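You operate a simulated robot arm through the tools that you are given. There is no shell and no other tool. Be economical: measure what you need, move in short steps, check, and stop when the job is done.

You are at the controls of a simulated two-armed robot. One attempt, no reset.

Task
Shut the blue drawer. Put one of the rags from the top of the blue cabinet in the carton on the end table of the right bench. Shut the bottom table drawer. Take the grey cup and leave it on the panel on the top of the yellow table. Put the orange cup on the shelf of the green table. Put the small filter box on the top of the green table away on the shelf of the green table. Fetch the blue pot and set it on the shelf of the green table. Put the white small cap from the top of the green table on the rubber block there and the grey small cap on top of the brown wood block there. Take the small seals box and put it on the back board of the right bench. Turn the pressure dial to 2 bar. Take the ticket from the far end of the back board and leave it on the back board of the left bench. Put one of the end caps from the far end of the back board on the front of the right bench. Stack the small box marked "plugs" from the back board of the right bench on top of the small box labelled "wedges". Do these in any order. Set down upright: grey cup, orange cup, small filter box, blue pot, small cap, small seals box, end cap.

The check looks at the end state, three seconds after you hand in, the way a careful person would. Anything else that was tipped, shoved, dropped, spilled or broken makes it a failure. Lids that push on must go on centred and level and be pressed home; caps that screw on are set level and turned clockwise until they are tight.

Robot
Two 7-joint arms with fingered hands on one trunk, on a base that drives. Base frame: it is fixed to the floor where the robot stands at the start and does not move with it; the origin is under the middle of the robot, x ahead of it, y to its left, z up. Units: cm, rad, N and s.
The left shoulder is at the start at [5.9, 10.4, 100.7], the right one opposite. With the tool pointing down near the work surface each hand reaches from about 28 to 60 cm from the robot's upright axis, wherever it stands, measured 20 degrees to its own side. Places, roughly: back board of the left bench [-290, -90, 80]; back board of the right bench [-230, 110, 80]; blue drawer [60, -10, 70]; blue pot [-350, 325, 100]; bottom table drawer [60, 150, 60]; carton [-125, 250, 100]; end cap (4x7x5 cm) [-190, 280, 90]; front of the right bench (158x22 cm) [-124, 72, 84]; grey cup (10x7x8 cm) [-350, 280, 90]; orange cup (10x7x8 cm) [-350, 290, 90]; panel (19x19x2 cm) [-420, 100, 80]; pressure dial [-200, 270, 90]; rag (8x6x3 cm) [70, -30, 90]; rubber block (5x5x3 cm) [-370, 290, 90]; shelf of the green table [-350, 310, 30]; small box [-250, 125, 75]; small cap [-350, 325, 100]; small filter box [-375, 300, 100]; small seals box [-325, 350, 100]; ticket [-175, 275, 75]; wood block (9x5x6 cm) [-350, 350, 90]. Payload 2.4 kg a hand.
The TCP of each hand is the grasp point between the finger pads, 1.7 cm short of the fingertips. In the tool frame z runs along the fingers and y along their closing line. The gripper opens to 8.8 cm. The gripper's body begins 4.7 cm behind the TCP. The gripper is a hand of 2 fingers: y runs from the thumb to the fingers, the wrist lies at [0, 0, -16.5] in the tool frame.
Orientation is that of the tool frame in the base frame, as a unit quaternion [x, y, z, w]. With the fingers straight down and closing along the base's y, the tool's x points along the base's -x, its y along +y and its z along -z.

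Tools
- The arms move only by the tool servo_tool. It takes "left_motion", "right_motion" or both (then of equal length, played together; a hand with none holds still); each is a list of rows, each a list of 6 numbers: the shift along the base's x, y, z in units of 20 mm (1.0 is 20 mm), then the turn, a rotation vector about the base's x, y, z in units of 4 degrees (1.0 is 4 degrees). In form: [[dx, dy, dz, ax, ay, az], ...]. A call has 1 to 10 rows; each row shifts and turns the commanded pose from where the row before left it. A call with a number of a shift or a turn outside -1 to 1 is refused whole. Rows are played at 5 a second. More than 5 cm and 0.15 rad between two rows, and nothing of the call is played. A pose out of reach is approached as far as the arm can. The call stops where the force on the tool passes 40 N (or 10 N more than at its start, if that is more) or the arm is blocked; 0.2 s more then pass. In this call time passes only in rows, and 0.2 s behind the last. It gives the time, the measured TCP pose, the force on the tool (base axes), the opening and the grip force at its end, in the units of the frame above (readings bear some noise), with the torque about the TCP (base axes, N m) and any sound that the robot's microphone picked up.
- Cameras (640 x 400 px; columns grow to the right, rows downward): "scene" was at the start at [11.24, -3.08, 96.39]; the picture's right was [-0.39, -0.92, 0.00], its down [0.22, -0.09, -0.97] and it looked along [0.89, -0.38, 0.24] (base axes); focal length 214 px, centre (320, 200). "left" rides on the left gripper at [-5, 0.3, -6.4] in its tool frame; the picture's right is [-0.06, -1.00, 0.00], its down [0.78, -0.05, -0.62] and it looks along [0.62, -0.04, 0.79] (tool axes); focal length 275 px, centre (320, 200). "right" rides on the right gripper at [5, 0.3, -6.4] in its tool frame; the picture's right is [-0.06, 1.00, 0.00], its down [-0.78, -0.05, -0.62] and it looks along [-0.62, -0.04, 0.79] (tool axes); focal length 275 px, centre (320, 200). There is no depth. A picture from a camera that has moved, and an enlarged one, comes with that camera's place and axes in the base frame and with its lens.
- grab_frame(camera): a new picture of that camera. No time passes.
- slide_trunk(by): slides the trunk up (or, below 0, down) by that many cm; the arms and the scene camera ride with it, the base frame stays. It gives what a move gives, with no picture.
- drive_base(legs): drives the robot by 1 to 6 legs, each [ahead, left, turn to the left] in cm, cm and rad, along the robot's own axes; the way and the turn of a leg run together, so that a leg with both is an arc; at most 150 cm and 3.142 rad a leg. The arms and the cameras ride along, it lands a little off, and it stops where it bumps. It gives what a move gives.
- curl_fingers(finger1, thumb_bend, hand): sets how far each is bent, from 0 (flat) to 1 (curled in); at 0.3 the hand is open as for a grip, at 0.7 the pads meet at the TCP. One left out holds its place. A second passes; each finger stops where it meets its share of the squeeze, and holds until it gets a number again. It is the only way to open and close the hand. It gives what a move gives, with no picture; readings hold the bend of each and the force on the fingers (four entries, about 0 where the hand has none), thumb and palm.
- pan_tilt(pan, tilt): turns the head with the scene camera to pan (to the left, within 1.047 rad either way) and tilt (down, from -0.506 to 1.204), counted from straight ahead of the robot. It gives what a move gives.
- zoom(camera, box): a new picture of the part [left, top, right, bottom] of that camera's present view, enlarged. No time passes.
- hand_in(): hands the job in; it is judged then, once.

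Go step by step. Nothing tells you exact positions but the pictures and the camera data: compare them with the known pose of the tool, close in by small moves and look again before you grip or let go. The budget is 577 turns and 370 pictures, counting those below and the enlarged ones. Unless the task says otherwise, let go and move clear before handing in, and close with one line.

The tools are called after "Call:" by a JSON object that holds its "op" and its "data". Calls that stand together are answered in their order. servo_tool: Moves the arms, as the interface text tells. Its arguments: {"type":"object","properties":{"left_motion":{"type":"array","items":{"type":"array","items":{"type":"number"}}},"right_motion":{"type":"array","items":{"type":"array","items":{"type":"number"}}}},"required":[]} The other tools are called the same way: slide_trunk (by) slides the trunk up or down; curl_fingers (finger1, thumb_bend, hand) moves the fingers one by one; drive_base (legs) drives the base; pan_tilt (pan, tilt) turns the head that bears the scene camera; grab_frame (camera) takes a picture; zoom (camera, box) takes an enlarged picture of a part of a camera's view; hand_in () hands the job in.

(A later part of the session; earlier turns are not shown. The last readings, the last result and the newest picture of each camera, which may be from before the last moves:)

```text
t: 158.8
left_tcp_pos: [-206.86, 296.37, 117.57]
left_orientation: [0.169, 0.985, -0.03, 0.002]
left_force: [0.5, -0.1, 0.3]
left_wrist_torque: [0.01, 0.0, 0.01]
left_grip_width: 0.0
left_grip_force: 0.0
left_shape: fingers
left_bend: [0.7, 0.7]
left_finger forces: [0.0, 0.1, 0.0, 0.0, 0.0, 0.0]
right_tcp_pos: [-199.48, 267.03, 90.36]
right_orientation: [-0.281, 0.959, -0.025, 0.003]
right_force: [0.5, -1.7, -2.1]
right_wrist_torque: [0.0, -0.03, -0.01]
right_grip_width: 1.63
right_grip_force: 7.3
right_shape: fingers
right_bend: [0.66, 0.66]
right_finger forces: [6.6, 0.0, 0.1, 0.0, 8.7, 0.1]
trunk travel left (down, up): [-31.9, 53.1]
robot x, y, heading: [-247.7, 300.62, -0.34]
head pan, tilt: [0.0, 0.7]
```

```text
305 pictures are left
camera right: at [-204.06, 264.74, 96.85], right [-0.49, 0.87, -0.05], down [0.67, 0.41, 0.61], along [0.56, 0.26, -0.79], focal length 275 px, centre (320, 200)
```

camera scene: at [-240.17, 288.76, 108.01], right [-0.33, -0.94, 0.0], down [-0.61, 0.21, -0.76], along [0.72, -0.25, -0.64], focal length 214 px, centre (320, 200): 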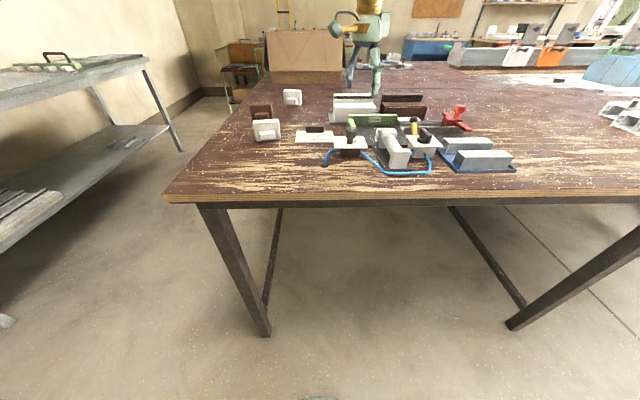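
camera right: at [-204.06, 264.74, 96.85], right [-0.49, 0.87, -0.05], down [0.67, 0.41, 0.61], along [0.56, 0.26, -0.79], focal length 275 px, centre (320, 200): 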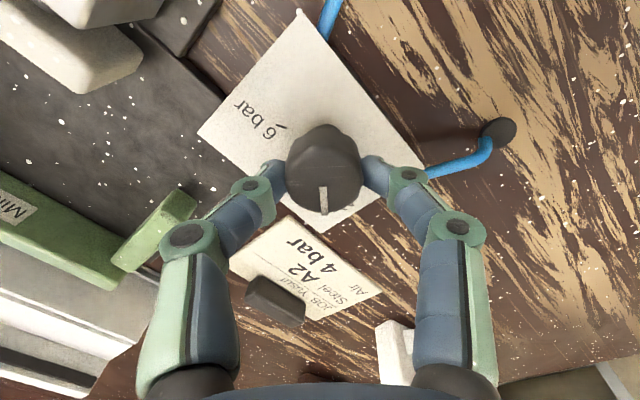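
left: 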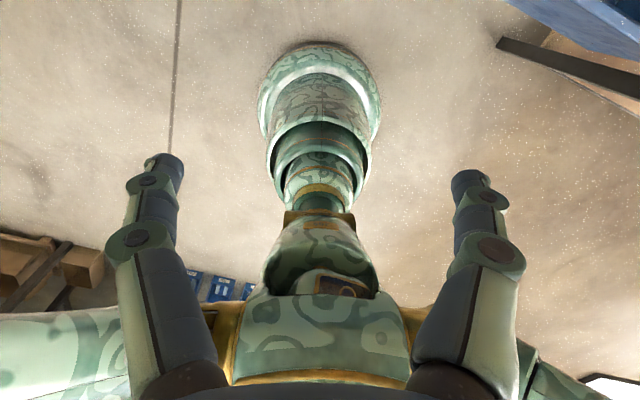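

Call:
{"op": "servo_tool", "data": {"right_motion": [[0, 0, 0, 0, 0, 1], [0, 0, 0, 0, 0, 1]]}}

Call:
{"op": "curl_fingers", "data": {"hand": "right", "finger1": 0.42, "thumb_bend": 0.42}}

Call:
{"op": "servo_tool", "data": {"right_motion": [[0, 0, 1, 0, 0, 0], [0, 0, 1, 0, 0, 0], [0, 0, 1, 0, 0, 0], [0, 0, 1, 0, 0, 0], [-0.5, 0, 1, 0, 0, 0], [-0.5, 0, 1, 0, 0, 0], [-0.5, 0, 1, 0, 0, 0]]}}

Call:
{"op": "grab_frame", "data": {"camera": "right"}}

```text
t: 159.4
left_tcp_pos: [-206.99, 296.29, 117.82]
left_orientation: [0.169, 0.985, -0.03, 0.002]
left_force: [0.2, -0.1, 0.4]
left_wrist_torque: [-0.02, 0.04, 0.0]
left_grip_width: 0.0
left_grip_force: 0.0
left_shape: fingers
left_bend: [0.7, 0.7]
left_finger forces: [0.0, 0.1, 0.0, 0.0, 0.0, 0.0]
right_tcp_pos: [-199.41, 267.09, 90.51]
right_orientation: [-0.349, 0.937, -0.026, 0.004]
right_force: [1.5, -1.8, -1.2]
right_wrist_torque: [-0.04, 0.02, 0.0]
right_grip_width: 1.62
right_grip_force: 7.6
right_shape: fingers
right_bend: [0.66, 0.66]
right_finger forces: [6.6, 0.0, 0.0, 0.0, 9.0, 0.1]
trunk travel left (down, up): [-31.9, 53.1]
robot x, y, heading: [-247.24, 300.75, -0.346]
head pan, tilt: [0.0, 0.7]
```

```text
t: 160.4
left_tcp_pos: [-206.94, 296.4, 117.8]
left_orientation: [0.168, 0.985, -0.03, 0.002]
left_force: [0.3, -0.1, -0.1]
left_wrist_torque: [0.01, 0.0, 0.01]
left_grip_width: 0.0
left_grip_force: 0.1
left_shape: fingers
left_bend: [0.7, 0.7]
left_finger forces: [0.0, 0.1, 0.0, 0.0, 0.0, 0.1]
right_tcp_pos: [-199.49, 267.02, 90.52]
right_orientation: [-0.347, 0.938, -0.025, 0.005]
right_force: [-0.2, 0.4, 0.4]
right_wrist_torque: [0.0, -0.01, 0.0]
right_grip_width: 5.69
right_grip_force: 0.0
right_shape: fingers
right_bend: [0.42, 0.42]
right_finger forces: [0.1, 0.0, 0.0, 0.0, 0.0, 0.0]
trunk travel left (down, up): [-31.9, 53.1]
robot x, y, heading: [-247.1, 300.29, -0.337]
head pan, tilt: [0.0, 0.7]
```

```text
t: 162.0
left_tcp_pos: [-207.07, 296.4, 117.93]
left_orientation: [0.169, 0.985, -0.03, 0.003]
left_force: [-0.6, 0.1, -0.1]
left_wrist_torque: [-0.03, -0.02, -0.01]
left_grip_width: 0.0
left_grip_force: 0.2
left_shape: fingers
left_bend: [0.7, 0.7]
left_finger forces: [0.0, 0.0, 0.1, 0.1, 0.0, 0.0]
right_tcp_pos: [-202.64, 267.01, 104.66]
right_orientation: [-0.347, 0.938, -0.026, 0.004]
right_force: [-0.7, -0.6, -0.5]
right_wrist_torque: [-0.01, -0.01, 0.02]
right_grip_width: 5.72
right_grip_force: 0.1
right_shape: fingers
right_bend: [0.42, 0.42]
right_finger forces: [0.1, 0.0, 0.0, 0.0, 0.0, 0.1]
trunk travel left (down, up): [-31.9, 53.1]
robot x, y, heading: [-247.48, 300.71, -0.339]
head pan, tilt: [0.0, 0.7]
```

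```text
304 pictures are left
camera right: at [-206.77, 264.11, 110.89], right [-0.6, 0.8, -0.05], down [0.61, 0.5, 0.61], along [0.51, 0.34, -0.79], focal length 275 px, centre (320, 200)
```

right: 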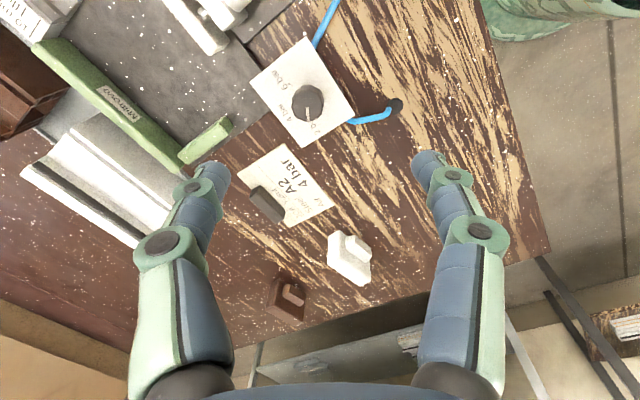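

Call:
{"op": "zoom", "data": {"camera": "right", "box": [250, 40, 370, 160]}}

```text
3.33 times, centred on (310, 100) of right
camera zoom: at [-206.77, 264.11, 110.89], right [-0.6, 0.8, -0.05], down [0.61, 0.5, 0.61], along [0.51, 0.34, -0.79], focal length 918 px, centre (353, 533)
```

zoom: 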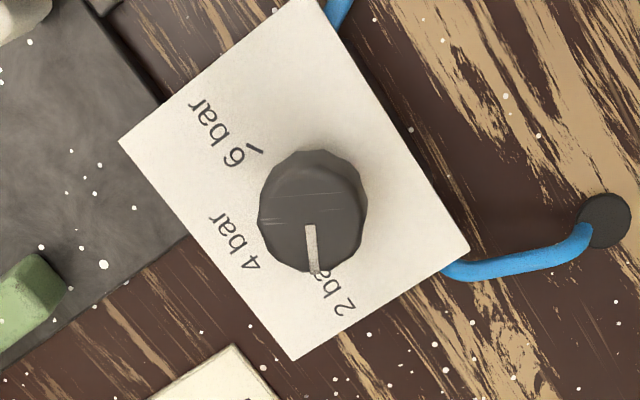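

The pointer now sits at 2 bar. Next I straighten the right hand, back off and turn to the green table.

Call:
{"op": "drive_base", "data": {"legs": [[-12, 0, 0], [0, 0, 3.14]]}}

Call:
{"op": "servo_tool", "data": {"right_motion": [[0, 0, 0.5, 0, 0, -1], [0, 0, 0.5, 0, 0, -1], [0, 0, 0.5, 0, 0, -1], [0, 0, 0.5, 0, 0, -1], [0, 0, 0.5, 0, 0, -1], [0, 0, 0.5, 0, 0, -1], [0, 0, 0.5, 0, 0, -1], [0, 0, 0.5, 0, 0, -1], [0, 0, 0.5, 0, 0, -1], [0, 0, 0.5, 0, 0, -1]]}}

Call:
{"op": "servo_tool", "data": {"right_motion": [[0, 0, 0.5, 0, 0, -1], [0, 0, 0.5, 0, 0, -1], [0, 0, 0.5, 0, 0, -1], [0, 0, 0.5, 0, 0, -1], [0, 0, 0.5, 0, 0, -1]]}}

Call:
{"op": "curl_fingers", "data": {"hand": "left", "finger1": 0.3, "thumb_bend": 0.3}}

Call:
{"op": "pan_tilt", "data": {"pan": 0, "tilt": 0.5}}

Call:
{"op": "grab_frame", "data": {"camera": "scene"}}

```text
t: 170.6
left_tcp_pos: [-298.86, 308.78, 117.86]
left_orientation: [0.985, -0.169, -0.002, -0.029]
left_force: [-0.1, 0.3, -1.2]
left_wrist_torque: [-0.02, 0.01, 0.02]
left_grip_width: 0.0
left_grip_force: 0.0
left_shape: fingers
left_bend: [0.7, 0.7]
left_finger forces: [0.0, 0.1, 0.0, 0.0, 0.0, 0.0]
right_tcp_pos: [-303.3, 338.33, 104.58]
right_orientation: [0.937, 0.348, -0.004, -0.025]
right_force: [0.0, 0.1, -0.6]
right_wrist_torque: [0.02, -0.02, 0.03]
right_grip_width: 5.7
right_grip_force: 0.0
right_shape: fingers
right_bend: [0.42, 0.42]
right_finger forces: [0.0, 0.0, 0.0, 0.1, 0.1, 0.0]
trunk travel left (down, up): [-31.9, 53.1]
robot x, y, heading: [-258.76, 304.42, 2.806]
head pan, tilt: [0.0, 0.7]
```

```text
t: 172.8
left_tcp_pos: [-298.6, 308.81, 117.85]
left_orientation: [0.985, -0.168, -0.002, -0.029]
left_force: [-0.1, -0.2, -0.6]
left_wrist_torque: [0.0, -0.03, -0.02]
left_grip_width: 0.02
left_grip_force: 0.1
left_shape: fingers
left_bend: [0.7, 0.7]
left_finger forces: [0.0, 0.0, 0.0, 0.1, 0.0, 0.1]
right_tcp_pos: [-302.0, 337.81, 114.35]
right_orientation: [1.0, 0.005, 0.005, -0.024]
right_force: [-0.2, 0.2, -0.1]
right_wrist_torque: [-0.05, 0.0, 0.0]
right_grip_width: 5.68
right_grip_force: 0.1
right_shape: fingers
right_bend: [0.42, 0.42]
right_finger forces: [0.1, 0.0, 0.0, 0.0, 0.1, 0.0]
right hand out of reach, approached as far as the arm can: row 9, 10
trunk travel left (down, up): [-31.9, 53.1]
robot x, y, heading: [-258.73, 304.05, 2.804]
head pan, tilt: [0.0, 0.7]
```

```text
t: 174.0
left_tcp_pos: [-298.65, 308.72, 117.77]
left_orientation: [0.985, -0.168, -0.001, -0.03]
left_force: [0.0, -0.2, 0.7]
left_wrist_torque: [0.01, 0.0, 0.01]
left_grip_width: 0.02
left_grip_force: 0.1
left_shape: fingers
left_bend: [0.7, 0.7]
left_finger forces: [0.0, 0.1, 0.1, 0.0, 0.0, 0.0]
right_tcp_pos: [-300.48, 336.2, 117.76]
right_orientation: [0.986, -0.163, 0.01, -0.025]
right_force: [-0.7, 0.3, -0.1]
right_wrist_torque: [-0.01, 0.02, -0.02]
right_grip_width: 5.7
right_grip_force: 0.1
right_shape: fingers
right_bend: [0.42, 0.42]
right_finger forces: [0.0, 0.1, 0.0, 0.1, 0.1, 0.0]
right hand out of reach, approached as far as the arm can: row 1, 2, 3, 5
trunk travel left (down, up): [-31.9, 53.1]
robot x, y, heading: [-258.96, 304.71, 2.805]
head pan, tilt: [0.0, 0.7]
```

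```text
t: 175.0
left_tcp_pos: [-298.69, 308.74, 117.94]
left_orientation: [0.986, -0.167, -0.002, -0.03]
left_force: [-0.4, 0.2, 0.3]
left_wrist_torque: [-0.01, 0.03, 0.01]
left_grip_width: 8.34
left_grip_force: 0.1
left_shape: fingers
left_bend: [0.3, 0.3]
left_finger forces: [0.1, 0.0, 0.0, 0.1, 0.0, 0.0]
right_tcp_pos: [-300.64, 336.29, 117.63]
right_orientation: [0.986, -0.162, 0.01, -0.025]
right_force: [-0.3, -1.1, -0.5]
right_wrist_torque: [0.0, 0.0, -0.02]
right_grip_width: 5.69
right_grip_force: 0.2
right_shape: fingers
right_bend: [0.42, 0.42]
right_finger forces: [0.1, 0.0, 0.1, 0.0, 0.0, 0.1]
trunk travel left (down, up): [-31.9, 53.1]
robot x, y, heading: [-258.62, 304.12, 2.803]
head pan, tilt: [0.0, 0.7]
```

```text
t: 175.7
left_tcp_pos: [-298.77, 308.88, 117.8]
left_orientation: [0.985, -0.168, -0.002, -0.03]
left_force: [0.1, 0.3, -0.6]
left_wrist_torque: [0.01, 0.01, 0.02]
left_grip_width: 8.38
left_grip_force: 0.1
left_shape: fingers
left_bend: [0.3, 0.3]
left_finger forces: [0.1, 0.0, 0.1, 0.0, 0.0, 0.0]
right_tcp_pos: [-300.56, 336.35, 117.74]
right_orientation: [0.986, -0.162, 0.01, -0.024]
right_force: [-0.1, 1.0, 0.2]
right_wrist_torque: [-0.01, 0.02, -0.05]
right_grip_width: 5.7
right_grip_force: 0.0
right_shape: fingers
right_bend: [0.42, 0.42]
right_finger forces: [0.1, 0.0, 0.1, 0.1, 0.1, 0.0]
trunk travel left (down, up): [-31.9, 53.1]
robot x, y, heading: [-258.47, 304.54, 2.807]
head pan, tilt: [0.0, 0.499]
```

```text
302 pictures are left
camera scene: at [-270.04, 308.83, 97.7], right [0.33, 0.94, 0.0], down [0.45, -0.16, -0.88], along [-0.83, 0.29, -0.48], focal length 214 px, centre (320, 200)
```

scene: 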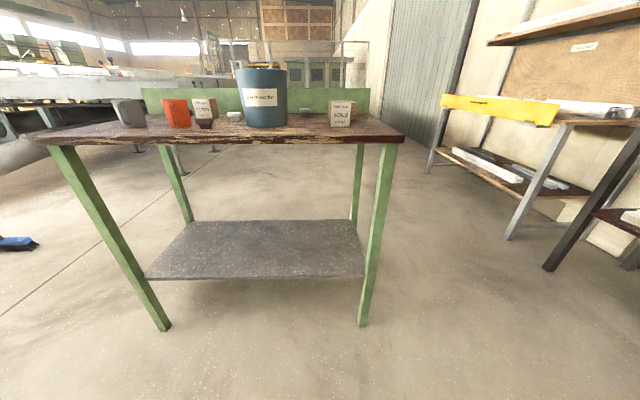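

The green table has the cups, box, pot and more, and an empty shelf below (z about 32). I zoom on its top.

Call:
{"op": "zoom", "data": {"camera": "scene", "box": [30, 50, 230, 170]}}

Call:
{"op": "zoom", "data": {"camera": "scene", "box": [210, 50, 410, 170]}}

```text
3.20 times, centred on (130, 110) of scene
camera zoom: at [-270.04, 308.83, 97.7], right [0.33, 0.94, 0.0], down [0.45, -0.16, -0.88], along [-0.83, 0.29, -0.48], focal length 686 px, centre (928, 488)
```

zoom: 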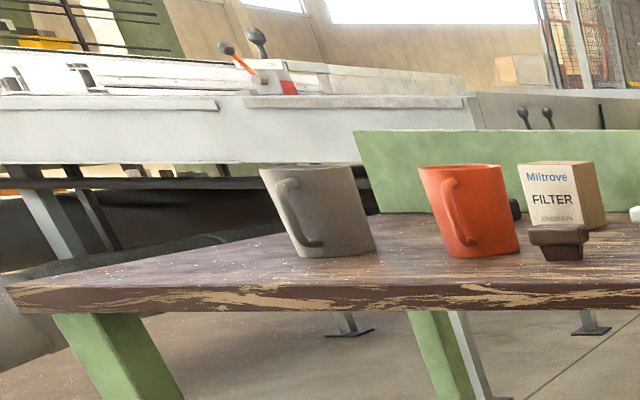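

```text
3.20 times, centred on (310, 110) of scene
camera zoom: at [-270.04, 308.83, 97.7], right [0.33, 0.94, 0.0], down [0.45, -0.16, -0.88], along [-0.83, 0.29, -0.48], focal length 686 px, centre (352, 488)
```

zoom: 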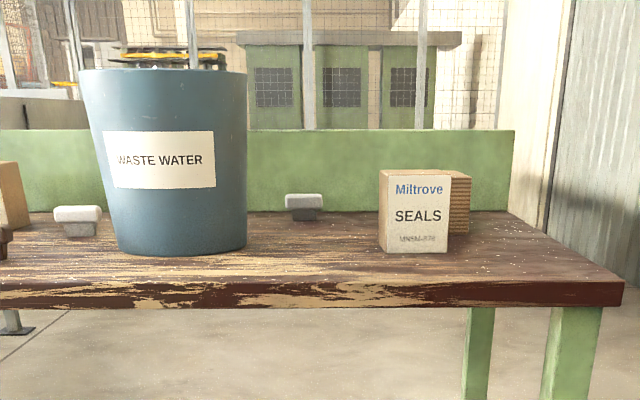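

I move closer and look from above at the table top.

Call:
{"op": "drive_base", "data": {"legs": [[22, 15, 0]]}}

Call:
{"op": "slide_trunk", "data": {"by": 15}}

Call:
{"op": "pan_tilt", "data": {"pan": 0, "tilt": 0.75}}

Call:
{"op": "grab_frame", "data": {"camera": "scene"}}

Call:
{"op": "grab_frame", "data": {"camera": "left"}}

Call:
{"op": "grab_frame", "data": {"camera": "right"}}

```text
t: 177.6
left_tcp_pos: [-324.6, 302.17, 117.85]
left_orientation: [0.985, -0.169, -0.003, -0.03]
left_force: [0.1, -0.3, 0.0]
left_wrist_torque: [-0.01, 0.03, 0.0]
left_grip_width: 8.35
left_grip_force: 0.1
left_shape: fingers
left_bend: [0.3, 0.3]
left_finger forces: [0.1, 0.0, 0.0, 0.1, 0.0, 0.0]
right_tcp_pos: [-326.39, 329.7, 117.76]
right_orientation: [0.986, -0.163, 0.01, -0.025]
right_force: [0.0, 0.4, -1.1]
right_wrist_torque: [0.0, 0.0, -0.01]
right_grip_width: 5.69
right_grip_force: 0.0
right_shape: fingers
right_bend: [0.42, 0.42]
right_finger forces: [0.0, 0.0, 0.0, 0.0, 0.0, 0.1]
trunk travel left (down, up): [-31.9, 53.1]
robot x, y, heading: [-284.87, 298.06, 2.799]
head pan, tilt: [0.0, 0.499]
```

```text
t: 179.4
left_tcp_pos: [-324.54, 302.14, 132.74]
left_orientation: [0.985, -0.168, -0.002, -0.029]
left_force: [0.2, 0.4, -0.3]
left_wrist_torque: [0.01, 0.0, 0.0]
left_grip_width: 8.35
left_grip_force: 0.2
left_shape: fingers
left_bend: [0.3, 0.3]
left_finger forces: [0.1, 0.1, 0.1, 0.0, 0.1, 0.0]
right_tcp_pos: [-324.46, 328.87, 135.3]
right_orientation: [0.986, -0.162, -0.019, -0.029]
right_force: [-0.9, -0.1, 0.3]
right_wrist_torque: [0.02, 0.05, 0.0]
right_grip_width: 5.69
right_grip_force: 0.1
right_shape: fingers
right_bend: [0.42, 0.42]
right_finger forces: [0.0, 0.1, 0.0, 0.0, 0.0, 0.0]
trunk travel left (down, up): [-46.9, 38.1]
robot x, y, heading: [-284.5, 298.03, 2.799]
head pan, tilt: [0.0, 0.499]
```

```text
t: 180.2
left_tcp_pos: [-324.69, 302.11, 132.72]
left_orientation: [0.985, -0.168, -0.003, -0.03]
left_force: [-0.2, 0.2, 0.1]
left_wrist_torque: [0.02, 0.01, -0.03]
left_grip_width: 8.34
left_grip_force: 0.1
left_shape: fingers
left_bend: [0.3, 0.3]
left_finger forces: [0.0, 0.1, 0.0, 0.0, 0.0, 0.0]
right_tcp_pos: [-324.48, 329.01, 135.34]
right_orientation: [0.986, -0.163, -0.018, -0.029]
right_force: [0.3, 0.1, -0.2]
right_wrist_torque: [0.03, 0.02, 0.01]
right_grip_width: 5.7
right_grip_force: 0.0
right_shape: fingers
right_bend: [0.42, 0.42]
right_finger forces: [0.0, 0.0, 0.1, 0.1, 0.0, 0.0]
trunk travel left (down, up): [-46.9, 38.1]
robot x, y, heading: [-284.35, 297.63, 2.801]
head pan, tilt: [0.0, 0.75]
```

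```text
299 pictures are left
camera scene: at [-294.79, 301.74, 110.6], right [0.33, 0.94, 0.0], down [0.64, -0.23, -0.73], along [-0.69, 0.24, -0.68], focal length 214 px, centre (320, 200)
```

scene: 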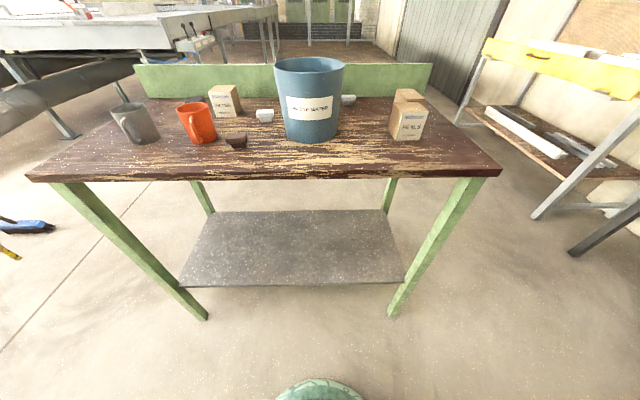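

```text
298 pictures are left
camera left: at [-329.45, 303.11, 139.28], right [0.27, 0.96, 0.06], down [0.75, -0.25, 0.61], along [0.6, -0.12, -0.79], focal length 275 px, centre (320, 200)
```

left: 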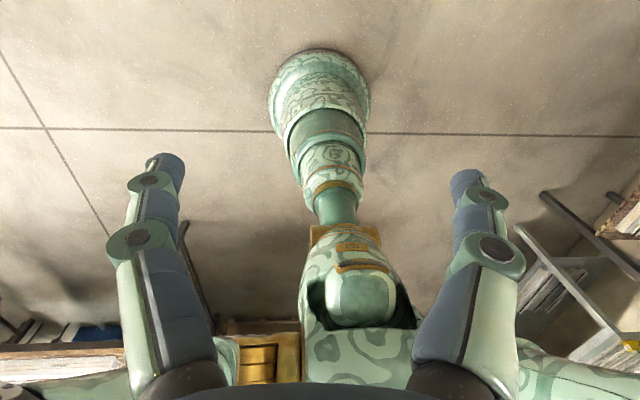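

```text
297 pictures are left
camera right: at [-319.73, 326.5, 141.44], right [-0.38, -0.92, -0.05], down [-0.71, 0.26, 0.66], along [-0.59, 0.28, -0.75], focal length 275 px, centre (320, 200)
```

right: 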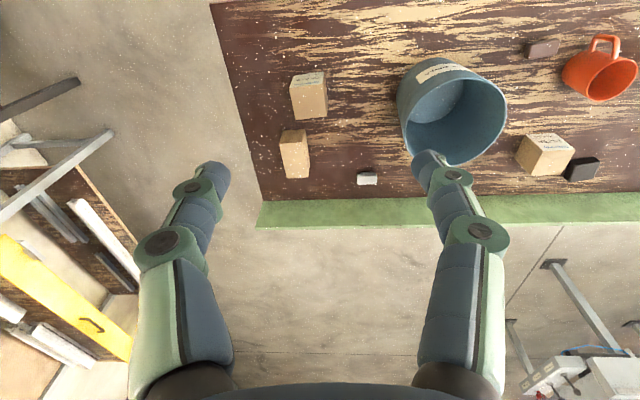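

The right camera gives a good top view. I zoom to study the pot, boxes and caps.

Call:
{"op": "zoom", "data": {"camera": "right", "box": [380, 20, 640, 190]}}

Call:
{"op": "zoom", "data": {"camera": "scene", "box": [80, 60, 280, 190]}}

Call:
{"op": "zoom", "data": {"camera": "scene", "box": [250, 40, 450, 170]}}

```text
2.35 times, centred on (510, 105) of right
camera zoom: at [-319.73, 326.5, 141.44], right [-0.38, -0.92, -0.05], down [-0.71, 0.26, 0.66], along [-0.59, 0.28, -0.75], focal length 648 px, centre (-127, 424)
```

zoom: 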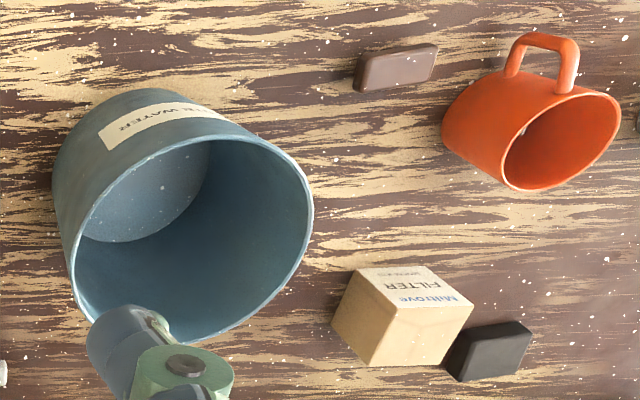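

```text
3.08 times, centred on (180, 125) of scene
camera zoom: at [-294.79, 301.74, 110.6], right [0.33, 0.94, 0.0], down [0.64, -0.23, -0.73], along [-0.69, 0.24, -0.68], focal length 660 px, centre (751, 431)
```

zoom: 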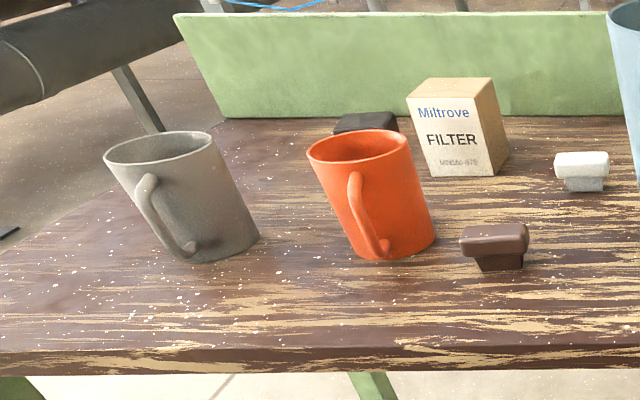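

```text
3.08 times, centred on (350, 105) of scene
camera zoom: at [-294.79, 301.74, 110.6], right [0.33, 0.94, 0.0], down [0.64, -0.23, -0.73], along [-0.69, 0.24, -0.68], focal length 660 px, centre (228, 492)
```

zoom: 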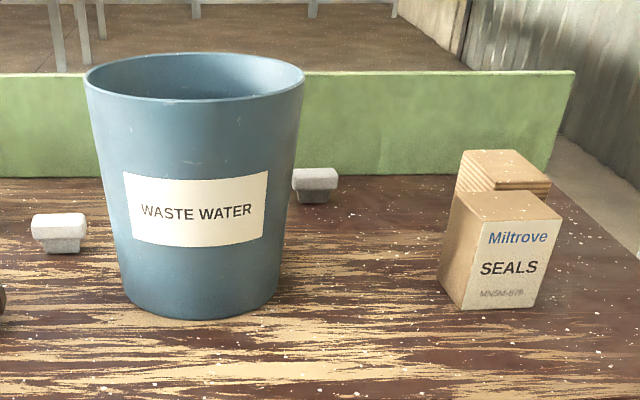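

Layout is clear. I'll use the left hand pitched 45° (its camera then looks forward‑down). First I park the right hand closer in, pitch the left, and shift left for the orange cup.

Call:
{"op": "servo_tool", "data": {"left_motion": [[0.2, -0.1, 0, 0.33, 0.944, 0], [0.2, -0.1, 0, 0.33, 0.944, 0], [0, 0, 0, 0.33, 0.944, 0], [0, 0, 0, 0.33, 0.944, 0], [0, 0, 0, 0.33, 0.944, 0], [0, 0, 0, 0.33, 0.944, 0], [0, 0, 0, 0.33, 0.944, 0], [0, 0, 0, 0.33, 0.944, 0], [0, 0, 0, 0.33, 0.944, 0], [0, 0, 0, 0.33, 0.944, 0]], "right_motion": [[0.6, -0.2, 0, 0, 0, 0], [0.6, -0.2, 0, 0, 0, 0], [0.6, -0.2, 0, 0, 0, 0], [0.6, -0.2, 0, 0, 0, 0], [0.6, -0.2, 0, 0, 0, 0], [0.6, -0.2, 0, 0, 0, 0], [0.6, -0.2, 0, 0, 0, 0], [0.6, -0.2, 0, 0, 0, 0], [0.6, -0.2, 0, 0, 0, 0], [0.6, -0.2, 0, 0, 0, 0]]}}

Call:
{"op": "drive_base", "data": {"legs": [[0, 16, 0]]}}

Call:
{"op": "slide_trunk", "data": {"by": -14}}

Call:
{"op": "grab_frame", "data": {"camera": "left"}}

Call:
{"op": "grab_frame", "data": {"camera": "scene"}}

```text
t: 182.3
left_tcp_pos: [-323.69, 301.84, 132.86]
left_orientation: [0.921, -0.167, -0.341, -0.085]
left_force: [0.7, 1.1, -0.2]
left_wrist_torque: [-0.01, -0.02, -0.01]
left_grip_width: 8.36
left_grip_force: 0.0
left_shape: fingers
left_bend: [0.3, 0.3]
left_finger forces: [0.0, 0.1, 0.0, 0.0, 0.0, 0.0]
right_tcp_pos: [-312.4, 324.88, 135.39]
right_orientation: [0.986, -0.163, -0.018, -0.029]
right_force: [0.3, -0.4, -0.2]
right_wrist_torque: [0.0, -0.01, 0.01]
right_grip_width: 5.68
right_grip_force: 0.0
right_shape: fingers
right_bend: [0.42, 0.42]
right_finger forces: [0.0, 0.0, 0.0, 0.0, 0.0, 0.1]
trunk travel left (down, up): [-46.9, 38.1]
robot x, y, heading: [-284.37, 298.19, 2.801]
head pan, tilt: [0.0, 0.75]
```

```text
t: 183.8
left_tcp_pos: [-329.12, 286.47, 132.9]
left_orientation: [0.921, -0.168, -0.34, -0.085]
left_force: [-0.1, 0.2, -0.4]
left_wrist_torque: [-0.01, -0.02, -0.01]
left_grip_width: 8.37
left_grip_force: 0.0
left_shape: fingers
left_bend: [0.3, 0.3]
left_finger forces: [0.0, 0.1, 0.0, 0.1, 0.0, 0.0]
right_tcp_pos: [-317.73, 309.87, 135.25]
right_orientation: [0.986, -0.163, -0.017, -0.029]
right_force: [0.0, -0.9, -1.0]
right_wrist_torque: [0.02, -0.01, 0.0]
right_grip_width: 5.69
right_grip_force: 0.0
right_shape: fingers
right_bend: [0.42, 0.42]
right_finger forces: [0.0, 0.1, 0.1, 0.0, 0.1, 0.1]
trunk travel left (down, up): [-46.9, 38.1]
robot x, y, heading: [-289.7, 282.95, 2.808]
head pan, tilt: [0.0, 0.75]
```

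```text
t: 185.4
left_tcp_pos: [-329.09, 286.8, 118.89]
left_orientation: [0.922, -0.167, -0.34, -0.085]
left_force: [-0.5, 0.0, 0.1]
left_wrist_torque: [0.04, 0.03, 0.0]
left_grip_width: 8.33
left_grip_force: 0.1
left_shape: fingers
left_bend: [0.3, 0.3]
left_finger forces: [0.1, 0.1, 0.0, 0.1, 0.1, 0.0]
right_tcp_pos: [-317.7, 309.92, 121.33]
right_orientation: [0.986, -0.163, -0.019, -0.029]
right_force: [0.6, 0.2, 0.5]
right_wrist_torque: [0.0, -0.04, 0.01]
right_grip_width: 5.69
right_grip_force: 0.1
right_shape: fingers
right_bend: [0.42, 0.42]
right_finger forces: [0.0, 0.0, 0.0, 0.0, 0.1, 0.0]
trunk travel left (down, up): [-32.9, 52.1]
robot x, y, heading: [-289.53, 283.21, 2.806]
head pan, tilt: [0.0, 0.75]
```

```text
293 pictures are left
camera left: at [-328.91, 285.94, 126.96], right [0.32, 0.94, 0.08], down [0.95, -0.32, -0.04], along [-0.02, 0.09, -1.0], focal length 275 px, centre (320, 200)
```

left: 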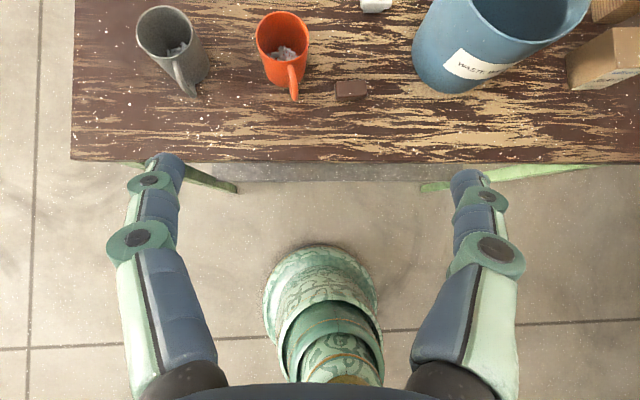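

```text
292 pictures are left
camera scene: at [-300.38, 286.85, 96.53], right [0.33, 0.94, 0.0], down [0.64, -0.23, -0.73], along [-0.69, 0.24, -0.68], focal length 214 px, centre (320, 200)
```

scene: 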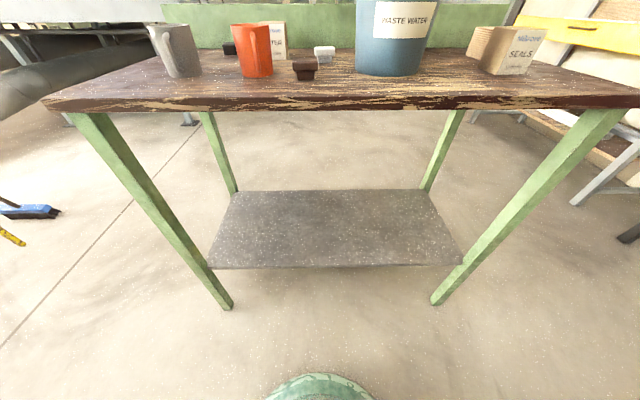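

The left camera now looks straight down. Orange cup rim centre is at about [−351,291.3]. I move above it.

Call:
{"op": "servo_tool", "data": {"left_motion": [[-1, 0.24, -0.5, 0, 0, 0], [-1, 0.24, -0.5, 0, 0, 0], [-1, 0.24, -0.8, 0, 0, 0], [-1, 0.24, -0.8, 0, 0, 0], [-1, 0.24, -0.8, 0, 0, 0], [-1, 0.24, -0.8, 0, 0, 0], [-1, 0.24, -0.8, 0, 0, 0], [-1, 0.24, -0.8, 0, 0, 0], [-1, 0.24, -0.8, 0, 0, 0], [-1, 0.24, -0.8, 0, 0, 0]]}}

Call:
{"op": "servo_tool", "data": {"left_motion": [[-1, 0, -0.8, 0, 0, 0]]}}

Call:
{"op": "grab_frame", "data": {"camera": "left"}}

Call:
{"op": "grab_frame", "data": {"camera": "scene"}}

```text
t: 187.6
left_tcp_pos: [-349.08, 291.43, 103.93]
left_orientation: [0.922, -0.167, -0.34, -0.085]
left_force: [-0.3, 0.3, -0.2]
left_wrist_torque: [0.02, -0.01, 0.0]
left_grip_width: 8.34
left_grip_force: 0.1
left_shape: fingers
left_bend: [0.3, 0.3]
left_finger forces: [0.0, 0.1, 0.0, 0.1, 0.1, 0.0]
right_tcp_pos: [-317.71, 310.02, 121.38]
right_orientation: [0.986, -0.163, -0.018, -0.029]
right_force: [0.2, 0.3, -0.8]
right_wrist_torque: [-0.05, -0.04, -0.01]
right_grip_width: 5.7
right_grip_force: 0.1
right_shape: fingers
right_bend: [0.42, 0.42]
right_finger forces: [0.0, 0.1, 0.0, 0.0, 0.0, 0.0]
trunk travel left (down, up): [-32.9, 52.1]
robot x, y, heading: [-289.74, 282.75, 2.806]
head pan, tilt: [0.0, 0.75]
```

```text
t: 188.0
left_tcp_pos: [-351.07, 291.56, 102.35]
left_orientation: [0.922, -0.167, -0.339, -0.084]
left_force: [-0.5, -0.8, 0.3]
left_wrist_torque: [-0.01, -0.03, -0.02]
left_grip_width: 8.38
left_grip_force: 0.1
left_shape: fingers
left_bend: [0.3, 0.3]
left_finger forces: [0.0, 0.1, 0.0, 0.0, 0.1, 0.0]
right_tcp_pos: [-317.73, 309.84, 121.21]
right_orientation: [0.986, -0.163, -0.018, -0.029]
right_force: [0.1, -0.8, 0.3]
right_wrist_torque: [0.0, -0.02, 0.03]
right_grip_width: 5.69
right_grip_force: 0.1
right_shape: fingers
right_bend: [0.42, 0.42]
right_finger forces: [0.0, 0.0, 0.1, 0.1, 0.0, 0.0]
trunk travel left (down, up): [-32.9, 52.1]
robot x, y, heading: [-289.6, 282.79, 2.805]
head pan, tilt: [0.0, 0.75]
```

```text
291 pictures are left
camera left: at [-350.92, 290.71, 110.46], right [0.32, 0.94, 0.08], down [0.95, -0.32, -0.04], along [-0.01, 0.09, -1.0], focal length 275 px, centre (320, 200)
```

left: 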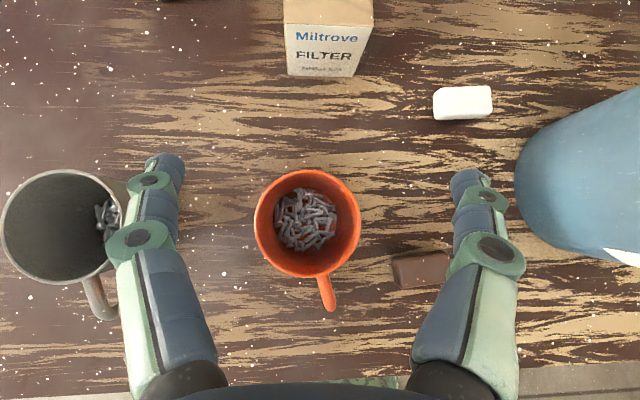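

```text
290 pictures are left
camera scene: at [-300.39, 286.85, 96.52], right [0.33, 0.94, 0.0], down [0.64, -0.23, -0.73], along [-0.69, 0.24, -0.68], focal length 214 px, centre (320, 200)
```

scene: 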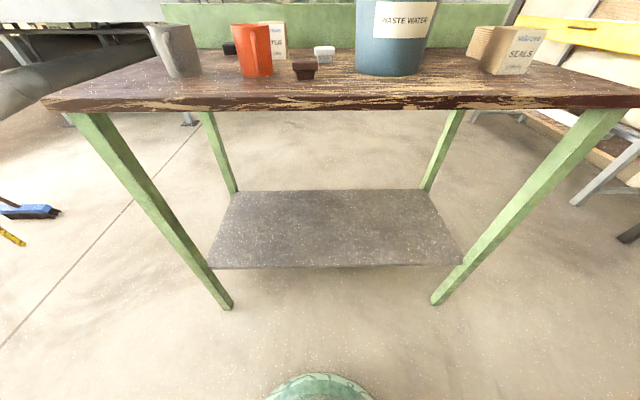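

The cups hold screws, so keep them level. Alignment is good; descend around the orange cup.

Call:
{"op": "servo_tool", "data": {"left_motion": [[0.25, -0.2, -0.9, 0, 0, 0], [0, 0, -1, 0, 0, 0], [0, 0, -1, 0, 0, 0], [0, 0, -1, 0, 0, 0], [0, 0, -0.9, 0, 0, 0], [0, 0, -0.9, 0, 0, 0]]}}

Call:
{"op": "grab_frame", "data": {"camera": "left"}}

Call:
{"op": "zoom", "data": {"camera": "scene", "box": [120, 0, 360, 120]}}

```text
t: 189.4
left_tcp_pos: [-350.57, 291.17, 91.27]
left_orientation: [0.921, -0.167, -0.342, -0.086]
left_force: [1.9, 2.9, 12.3]
left_wrist_torque: [0.21, -0.35, 0.07]
left_grip_width: 8.68
left_grip_force: 5.3
left_shape: fingers
left_bend: [0.3, 0.3]
left_finger forces: [0.1, 0.0, 0.0, 0.0, 10.7, 0.1]
right_tcp_pos: [-317.53, 310.0, 121.56]
right_orientation: [0.986, -0.163, -0.019, -0.03]
right_force: [-0.7, 0.0, -0.4]
right_wrist_torque: [-0.02, -0.02, 0.03]
right_grip_width: 5.71
right_grip_force: 0.1
right_shape: fingers
right_bend: [0.42, 0.42]
right_finger forces: [0.0, 0.1, 0.0, 0.1, 0.1, 0.1]
trunk travel left (down, up): [-32.9, 52.1]
robot x, y, heading: [-289.39, 282.85, 2.8]
head pan, tilt: [0.0, 0.75]
```

```text
289 pictures are left
camera left: at [-350.34, 290.45, 99.39], right [0.32, 0.94, 0.09], down [0.95, -0.32, -0.05], along [-0.02, 0.1, -1.0], focal length 275 px, centre (320, 200)
```

left: 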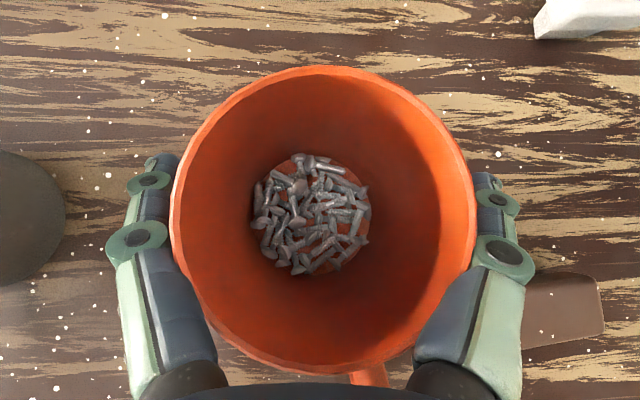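

```text
2.67 times, centred on (240, 60) of scene
camera zoom: at [-300.27, 286.88, 96.56], right [0.33, 0.94, 0.0], down [0.64, -0.23, -0.73], along [-0.69, 0.24, -0.68], focal length 572 px, centre (533, 573)
```

zoom: 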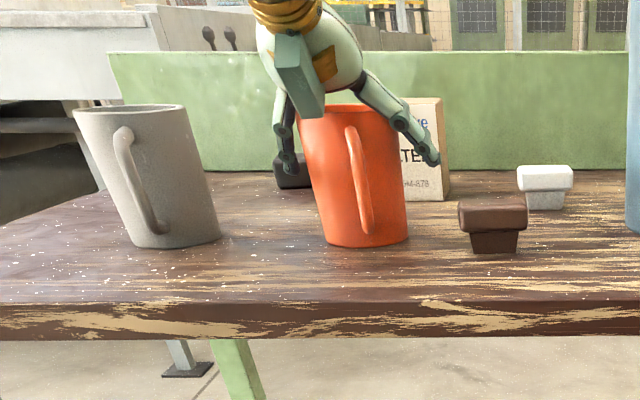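

The right-hand finger presses on the rim (12 N). I lift slightly and shift right a bit.

Call:
{"op": "servo_tool", "data": {"left_motion": [[0, 0, 0.4, 0, 0, 0], [0.07, 0.2, 0, 0, 0, 0]]}}

Call:
{"op": "grab_frame", "data": {"camera": "left"}}

```text
t: 190.0
left_tcp_pos: [-350.48, 291.49, 91.7]
left_orientation: [0.922, -0.167, -0.339, -0.085]
left_force: [0.2, -1.2, 0.2]
left_wrist_torque: [-0.04, 0.0, 0.0]
left_grip_width: 8.41
left_grip_force: 0.4
left_shape: fingers
left_bend: [0.3, 0.3]
left_finger forces: [0.3, 0.0, 0.0, 0.0, 0.0, 0.0]
right_tcp_pos: [-317.7, 310.01, 121.37]
right_orientation: [0.986, -0.163, -0.018, -0.029]
right_force: [0.1, 1.0, 0.7]
right_wrist_torque: [0.04, 0.02, -0.01]
right_grip_width: 5.72
right_grip_force: 0.0
right_shape: fingers
right_bend: [0.42, 0.42]
right_finger forces: [0.1, 0.1, 0.1, 0.1, 0.0, 0.1]
trunk travel left (down, up): [-32.9, 52.1]
robot x, y, heading: [-289.5, 282.55, 2.812]
head pan, tilt: [0.0, 0.75]
```

```text
287 pictures are left
camera left: at [-350.31, 290.73, 99.86], right [0.32, 0.94, 0.08], down [0.95, -0.32, -0.04], along [-0.01, 0.09, -1.0], focal length 275 px, centre (320, 200)
```

left: 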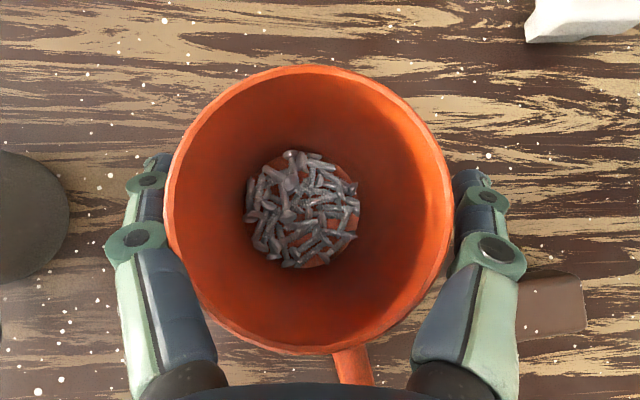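

Free of the rim now. Close on the cup and lift slightly to test.

Call:
{"op": "servo_tool", "data": {"left_motion": [[0, -0.03, -0.25, 0, 0, 0]]}}

Call:
{"op": "curl_fingers", "data": {"hand": "left", "finger1": 0.55, "thumb_bend": 0.55}}

Call:
{"op": "servo_tool", "data": {"left_motion": [[0, 0, 0.5, 0, 0, 0], [0, 0, 0.5, 0, 0, 0]]}}

Call:
{"op": "grab_frame", "data": {"camera": "left"}}

Call:
{"op": "zoom", "data": {"camera": "scene", "box": [120, 0, 360, 120]}}

```text
t: 190.4
left_tcp_pos: [-350.55, 291.42, 91.41]
left_orientation: [0.922, -0.166, -0.341, -0.084]
left_force: [0.5, -0.2, -0.2]
left_wrist_torque: [0.0, 0.02, 0.02]
left_grip_width: 8.41
left_grip_force: 0.3
left_shape: fingers
left_bend: [0.3, 0.3]
left_finger forces: [0.1, 0.1, 0.0, 0.0, 0.4, 0.0]
right_tcp_pos: [-317.67, 310.02, 121.35]
right_orientation: [0.986, -0.163, -0.018, -0.029]
right_force: [0.2, 0.2, 0.3]
right_wrist_torque: [0.0, -0.02, -0.01]
right_grip_width: 5.71
right_grip_force: 0.2
right_shape: fingers
right_bend: [0.42, 0.42]
right_finger forces: [0.0, 0.1, 0.0, 0.0, 0.1, 0.0]
trunk travel left (down, up): [-32.9, 52.1]
robot x, y, heading: [-289.75, 283.12, 2.804]
head pan, tilt: [0.0, 0.75]
```

```text
t: 191.4
left_tcp_pos: [-350.54, 291.52, 91.42]
left_orientation: [0.922, -0.167, -0.34, -0.085]
left_force: [0.1, 0.9, 1.7]
left_wrist_torque: [0.07, 0.01, -0.02]
left_grip_width: 5.19
left_grip_force: 10.7
left_shape: fingers
left_bend: [0.49, 0.52]
left_finger forces: [9.9, 0.1, 0.0, 0.0, 10.5, 0.0]
right_tcp_pos: [-317.65, 309.89, 121.33]
right_orientation: [0.986, -0.163, -0.019, -0.029]
right_force: [-0.6, 0.0, 0.4]
right_wrist_torque: [0.0, 0.01, 0.0]
right_grip_width: 5.7
right_grip_force: 0.1
right_shape: fingers
right_bend: [0.42, 0.42]
right_finger forces: [0.0, 0.0, 0.0, 0.0, 0.0, 0.0]
trunk travel left (down, up): [-32.9, 52.1]
robot x, y, heading: [-289.48, 283.08, 2.801]
head pan, tilt: [0.0, 0.75]
```

```text
t: 192.0
left_tcp_pos: [-350.42, 291.47, 93.48]
left_orientation: [0.922, -0.166, -0.34, -0.084]
left_force: [0.6, -0.8, -1.6]
left_wrist_torque: [-0.01, -0.02, -0.03]
left_grip_width: 5.15
left_grip_force: 10.0
left_shape: fingers
left_bend: [0.49, 0.52]
left_finger forces: [10.2, 0.0, 0.0, 0.0, 10.1, 0.1]
right_tcp_pos: [-317.68, 310.01, 121.21]
right_orientation: [0.986, -0.163, -0.017, -0.029]
right_force: [-0.1, 0.1, 0.2]
right_wrist_torque: [0.01, -0.02, 0.0]
right_grip_width: 5.68
right_grip_force: 0.1
right_shape: fingers
right_bend: [0.42, 0.42]
right_finger forces: [0.0, 0.0, 0.0, 0.1, 0.0, 0.0]
trunk travel left (down, up): [-32.9, 52.1]
robot x, y, heading: [-289.69, 283.46, 2.803]
head pan, tilt: [0.0, 0.75]
```

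```text
286 pictures are left
camera left: at [-350.33, 290.69, 101.42], right [0.32, 0.94, 0.08], down [0.95, -0.32, -0.04], along [-0.01, 0.09, -1.0], focal length 275 px, centre (320, 200)
```

left: 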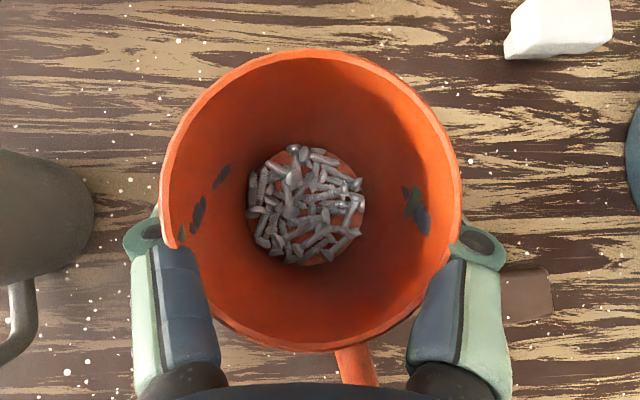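

```text
2.67 times, centred on (240, 60) of scene
camera zoom: at [-300.4, 286.86, 96.51], right [0.33, 0.94, 0.0], down [0.64, -0.23, -0.73], along [-0.69, 0.24, -0.68], focal length 572 px, centre (533, 573)
```

zoom: 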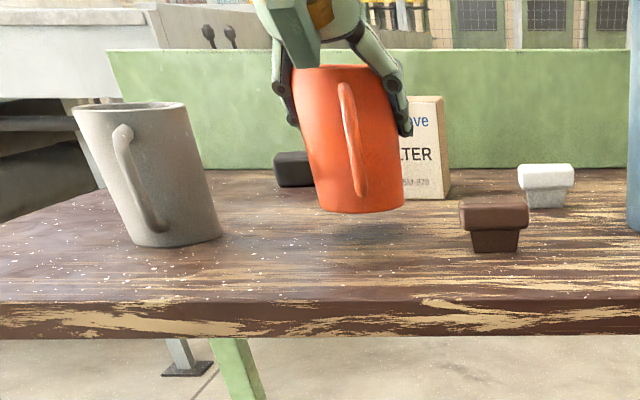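

The orange cup is held upright. I lift it, back away from the table, then lower toward shelf height.

Call:
{"op": "servo_tool", "data": {"left_motion": [[0, 0, 0.7, 0, 0, 0], [0, 0, 0.7, 0, 0, 0], [0, 0, 0.7, 0, 0, 0], [0, 0, 0.7, 0, 0, 0], [0, 0, 0.7, 0, 0, 0]]}}

Call:
{"op": "drive_base", "data": {"legs": [[-32, 0, 0]]}}

Call:
{"op": "slide_trunk", "data": {"by": -32}}

Call:
{"op": "servo_tool", "data": {"left_motion": [[0.6, -0.2, -0.8, 0, 0, 0], [0.6, -0.2, -0.8, 0, 0, 0], [0.6, -0.2, -0.8, 0, 0, 0], [0.6, -0.2, -0.8, 0, 0, 0], [0, 0, -0.8, 0, 0, 0], [0, 0, -0.8, 0, 0, 0], [0, 0, -0.8, 0, 0, 0], [0, 0, -0.8, 0, 0, 0], [0, 0, -0.8, 0, 0, 0]]}}

Call:
{"op": "grab_frame", "data": {"camera": "scene"}}

Call:
{"op": "grab_frame", "data": {"camera": "left"}}

```text
t: 193.2
left_tcp_pos: [-350.51, 291.54, 100.45]
left_orientation: [0.922, -0.167, -0.34, -0.084]
left_force: [0.5, 0.3, -1.5]
left_wrist_torque: [-0.03, 0.0, 0.0]
left_grip_width: 5.15
left_grip_force: 9.9
left_shape: fingers
left_bend: [0.49, 0.52]
left_finger forces: [10.1, 0.0, 0.1, 0.0, 9.9, 0.1]
right_tcp_pos: [-317.73, 309.87, 121.32]
right_orientation: [0.986, -0.164, -0.019, -0.028]
right_force: [0.0, 0.5, -0.4]
right_wrist_torque: [0.01, 0.01, -0.01]
right_grip_width: 5.71
right_grip_force: 0.0
right_shape: fingers
right_bend: [0.42, 0.42]
right_finger forces: [0.0, 0.0, 0.0, 0.1, 0.0, 0.0]
trunk travel left (down, up): [-32.9, 52.1]
robot x, y, heading: [-289.88, 283.14, 2.804]
head pan, tilt: [0.0, 0.75]
```

```text
t: 195.4
left_tcp_pos: [-320.07, 280.6, 100.35]
left_orientation: [0.922, -0.166, -0.34, -0.084]
left_force: [-0.6, -0.5, -1.2]
left_wrist_torque: [0.05, 0.0, 0.03]
left_grip_width: 5.15
left_grip_force: 10.0
left_shape: fingers
left_bend: [0.49, 0.52]
left_finger forces: [10.1, 0.0, 0.1, 0.0, 9.9, 0.0]
right_tcp_pos: [-287.37, 299.21, 121.43]
right_orientation: [0.986, -0.162, -0.019, -0.029]
right_force: [0.6, -0.1, 0.3]
right_wrist_torque: [-0.02, -0.01, 0.0]
right_grip_width: 5.7
right_grip_force: 0.1
right_shape: fingers
right_bend: [0.42, 0.42]
right_finger forces: [0.1, 0.0, 0.1, 0.0, 0.1, 0.0]
trunk travel left (down, up): [-32.9, 52.1]
robot x, y, heading: [-259.64, 272.41, 2.807]
head pan, tilt: [0.0, 0.75]
```

```text
t: 198.5
left_tcp_pos: [-320.08, 280.62, 68.42]
left_orientation: [0.922, -0.166, -0.339, -0.083]
left_force: [0.3, -0.6, -1.8]
left_wrist_torque: [0.0, 0.01, 0.0]
left_grip_width: 5.16
left_grip_force: 10.2
left_shape: fingers
left_bend: [0.49, 0.52]
left_finger forces: [10.0, 0.1, 0.1, 0.0, 9.7, 0.0]
right_tcp_pos: [-287.39, 299.23, 89.35]
right_orientation: [0.986, -0.161, -0.019, -0.029]
right_force: [-0.3, -0.4, -0.8]
right_wrist_torque: [0.02, 0.01, -0.03]
right_grip_width: 5.71
right_grip_force: 0.1
right_shape: fingers
right_bend: [0.42, 0.42]
right_finger forces: [0.0, 0.0, 0.0, 0.1, 0.0, 0.0]
trunk travel left (down, up): [-0.9, 84.1]
robot x, y, heading: [-259.31, 271.97, 2.804]
head pan, tilt: [0.0, 0.75]
```

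```text
t: 200.5
left_tcp_pos: [-315.38, 278.99, 53.81]
left_orientation: [0.922, -0.166, -0.341, -0.084]
left_force: [-0.1, 0.4, -0.5]
left_wrist_torque: [-0.03, 0.01, 0.02]
left_grip_width: 5.16
left_grip_force: 8.8
left_shape: fingers
left_bend: [0.49, 0.52]
left_finger forces: [9.8, 0.0, 0.0, 0.0, 9.2, 0.0]
right_tcp_pos: [-287.32, 299.28, 89.39]
right_orientation: [0.986, -0.161, -0.019, -0.029]
right_force: [0.3, -0.3, -0.7]
right_wrist_torque: [-0.02, 0.0, 0.0]
right_grip_width: 5.71
right_grip_force: 0.0
right_shape: fingers
right_bend: [0.42, 0.42]
right_finger forces: [0.0, 0.1, 0.1, 0.0, 0.0, 0.0]
trunk travel left (down, up): [-0.9, 84.1]
robot x, y, heading: [-259.22, 272.15, 2.808]
head pan, tilt: [0.0, 0.75]
```

```text
284 pictures are left
camera scene: at [-271.51, 276.73, 65.07], right [0.33, 0.94, 0.0], down [0.64, -0.22, -0.73], along [-0.69, 0.24, -0.68], focal length 214 px, centre (320, 200)
```

scene: 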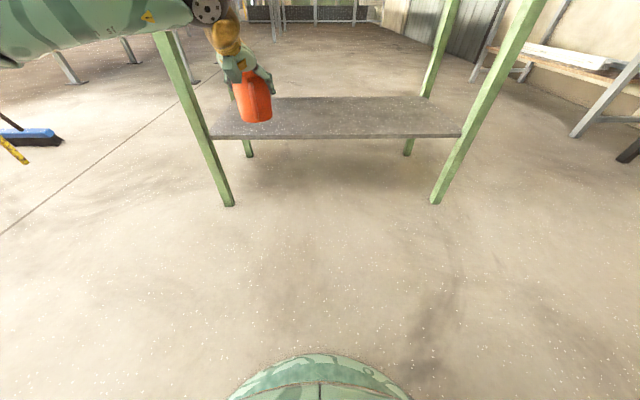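

```text
283 pictures are left
camera left: at [-315.17, 278.31, 61.96], right [0.32, 0.94, 0.08], down [0.95, -0.32, -0.04], along [-0.02, 0.09, -1.0], focal length 275 px, centre (320, 200)
```

left: 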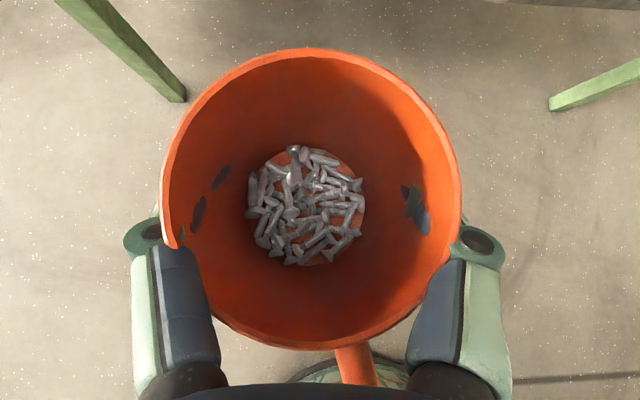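

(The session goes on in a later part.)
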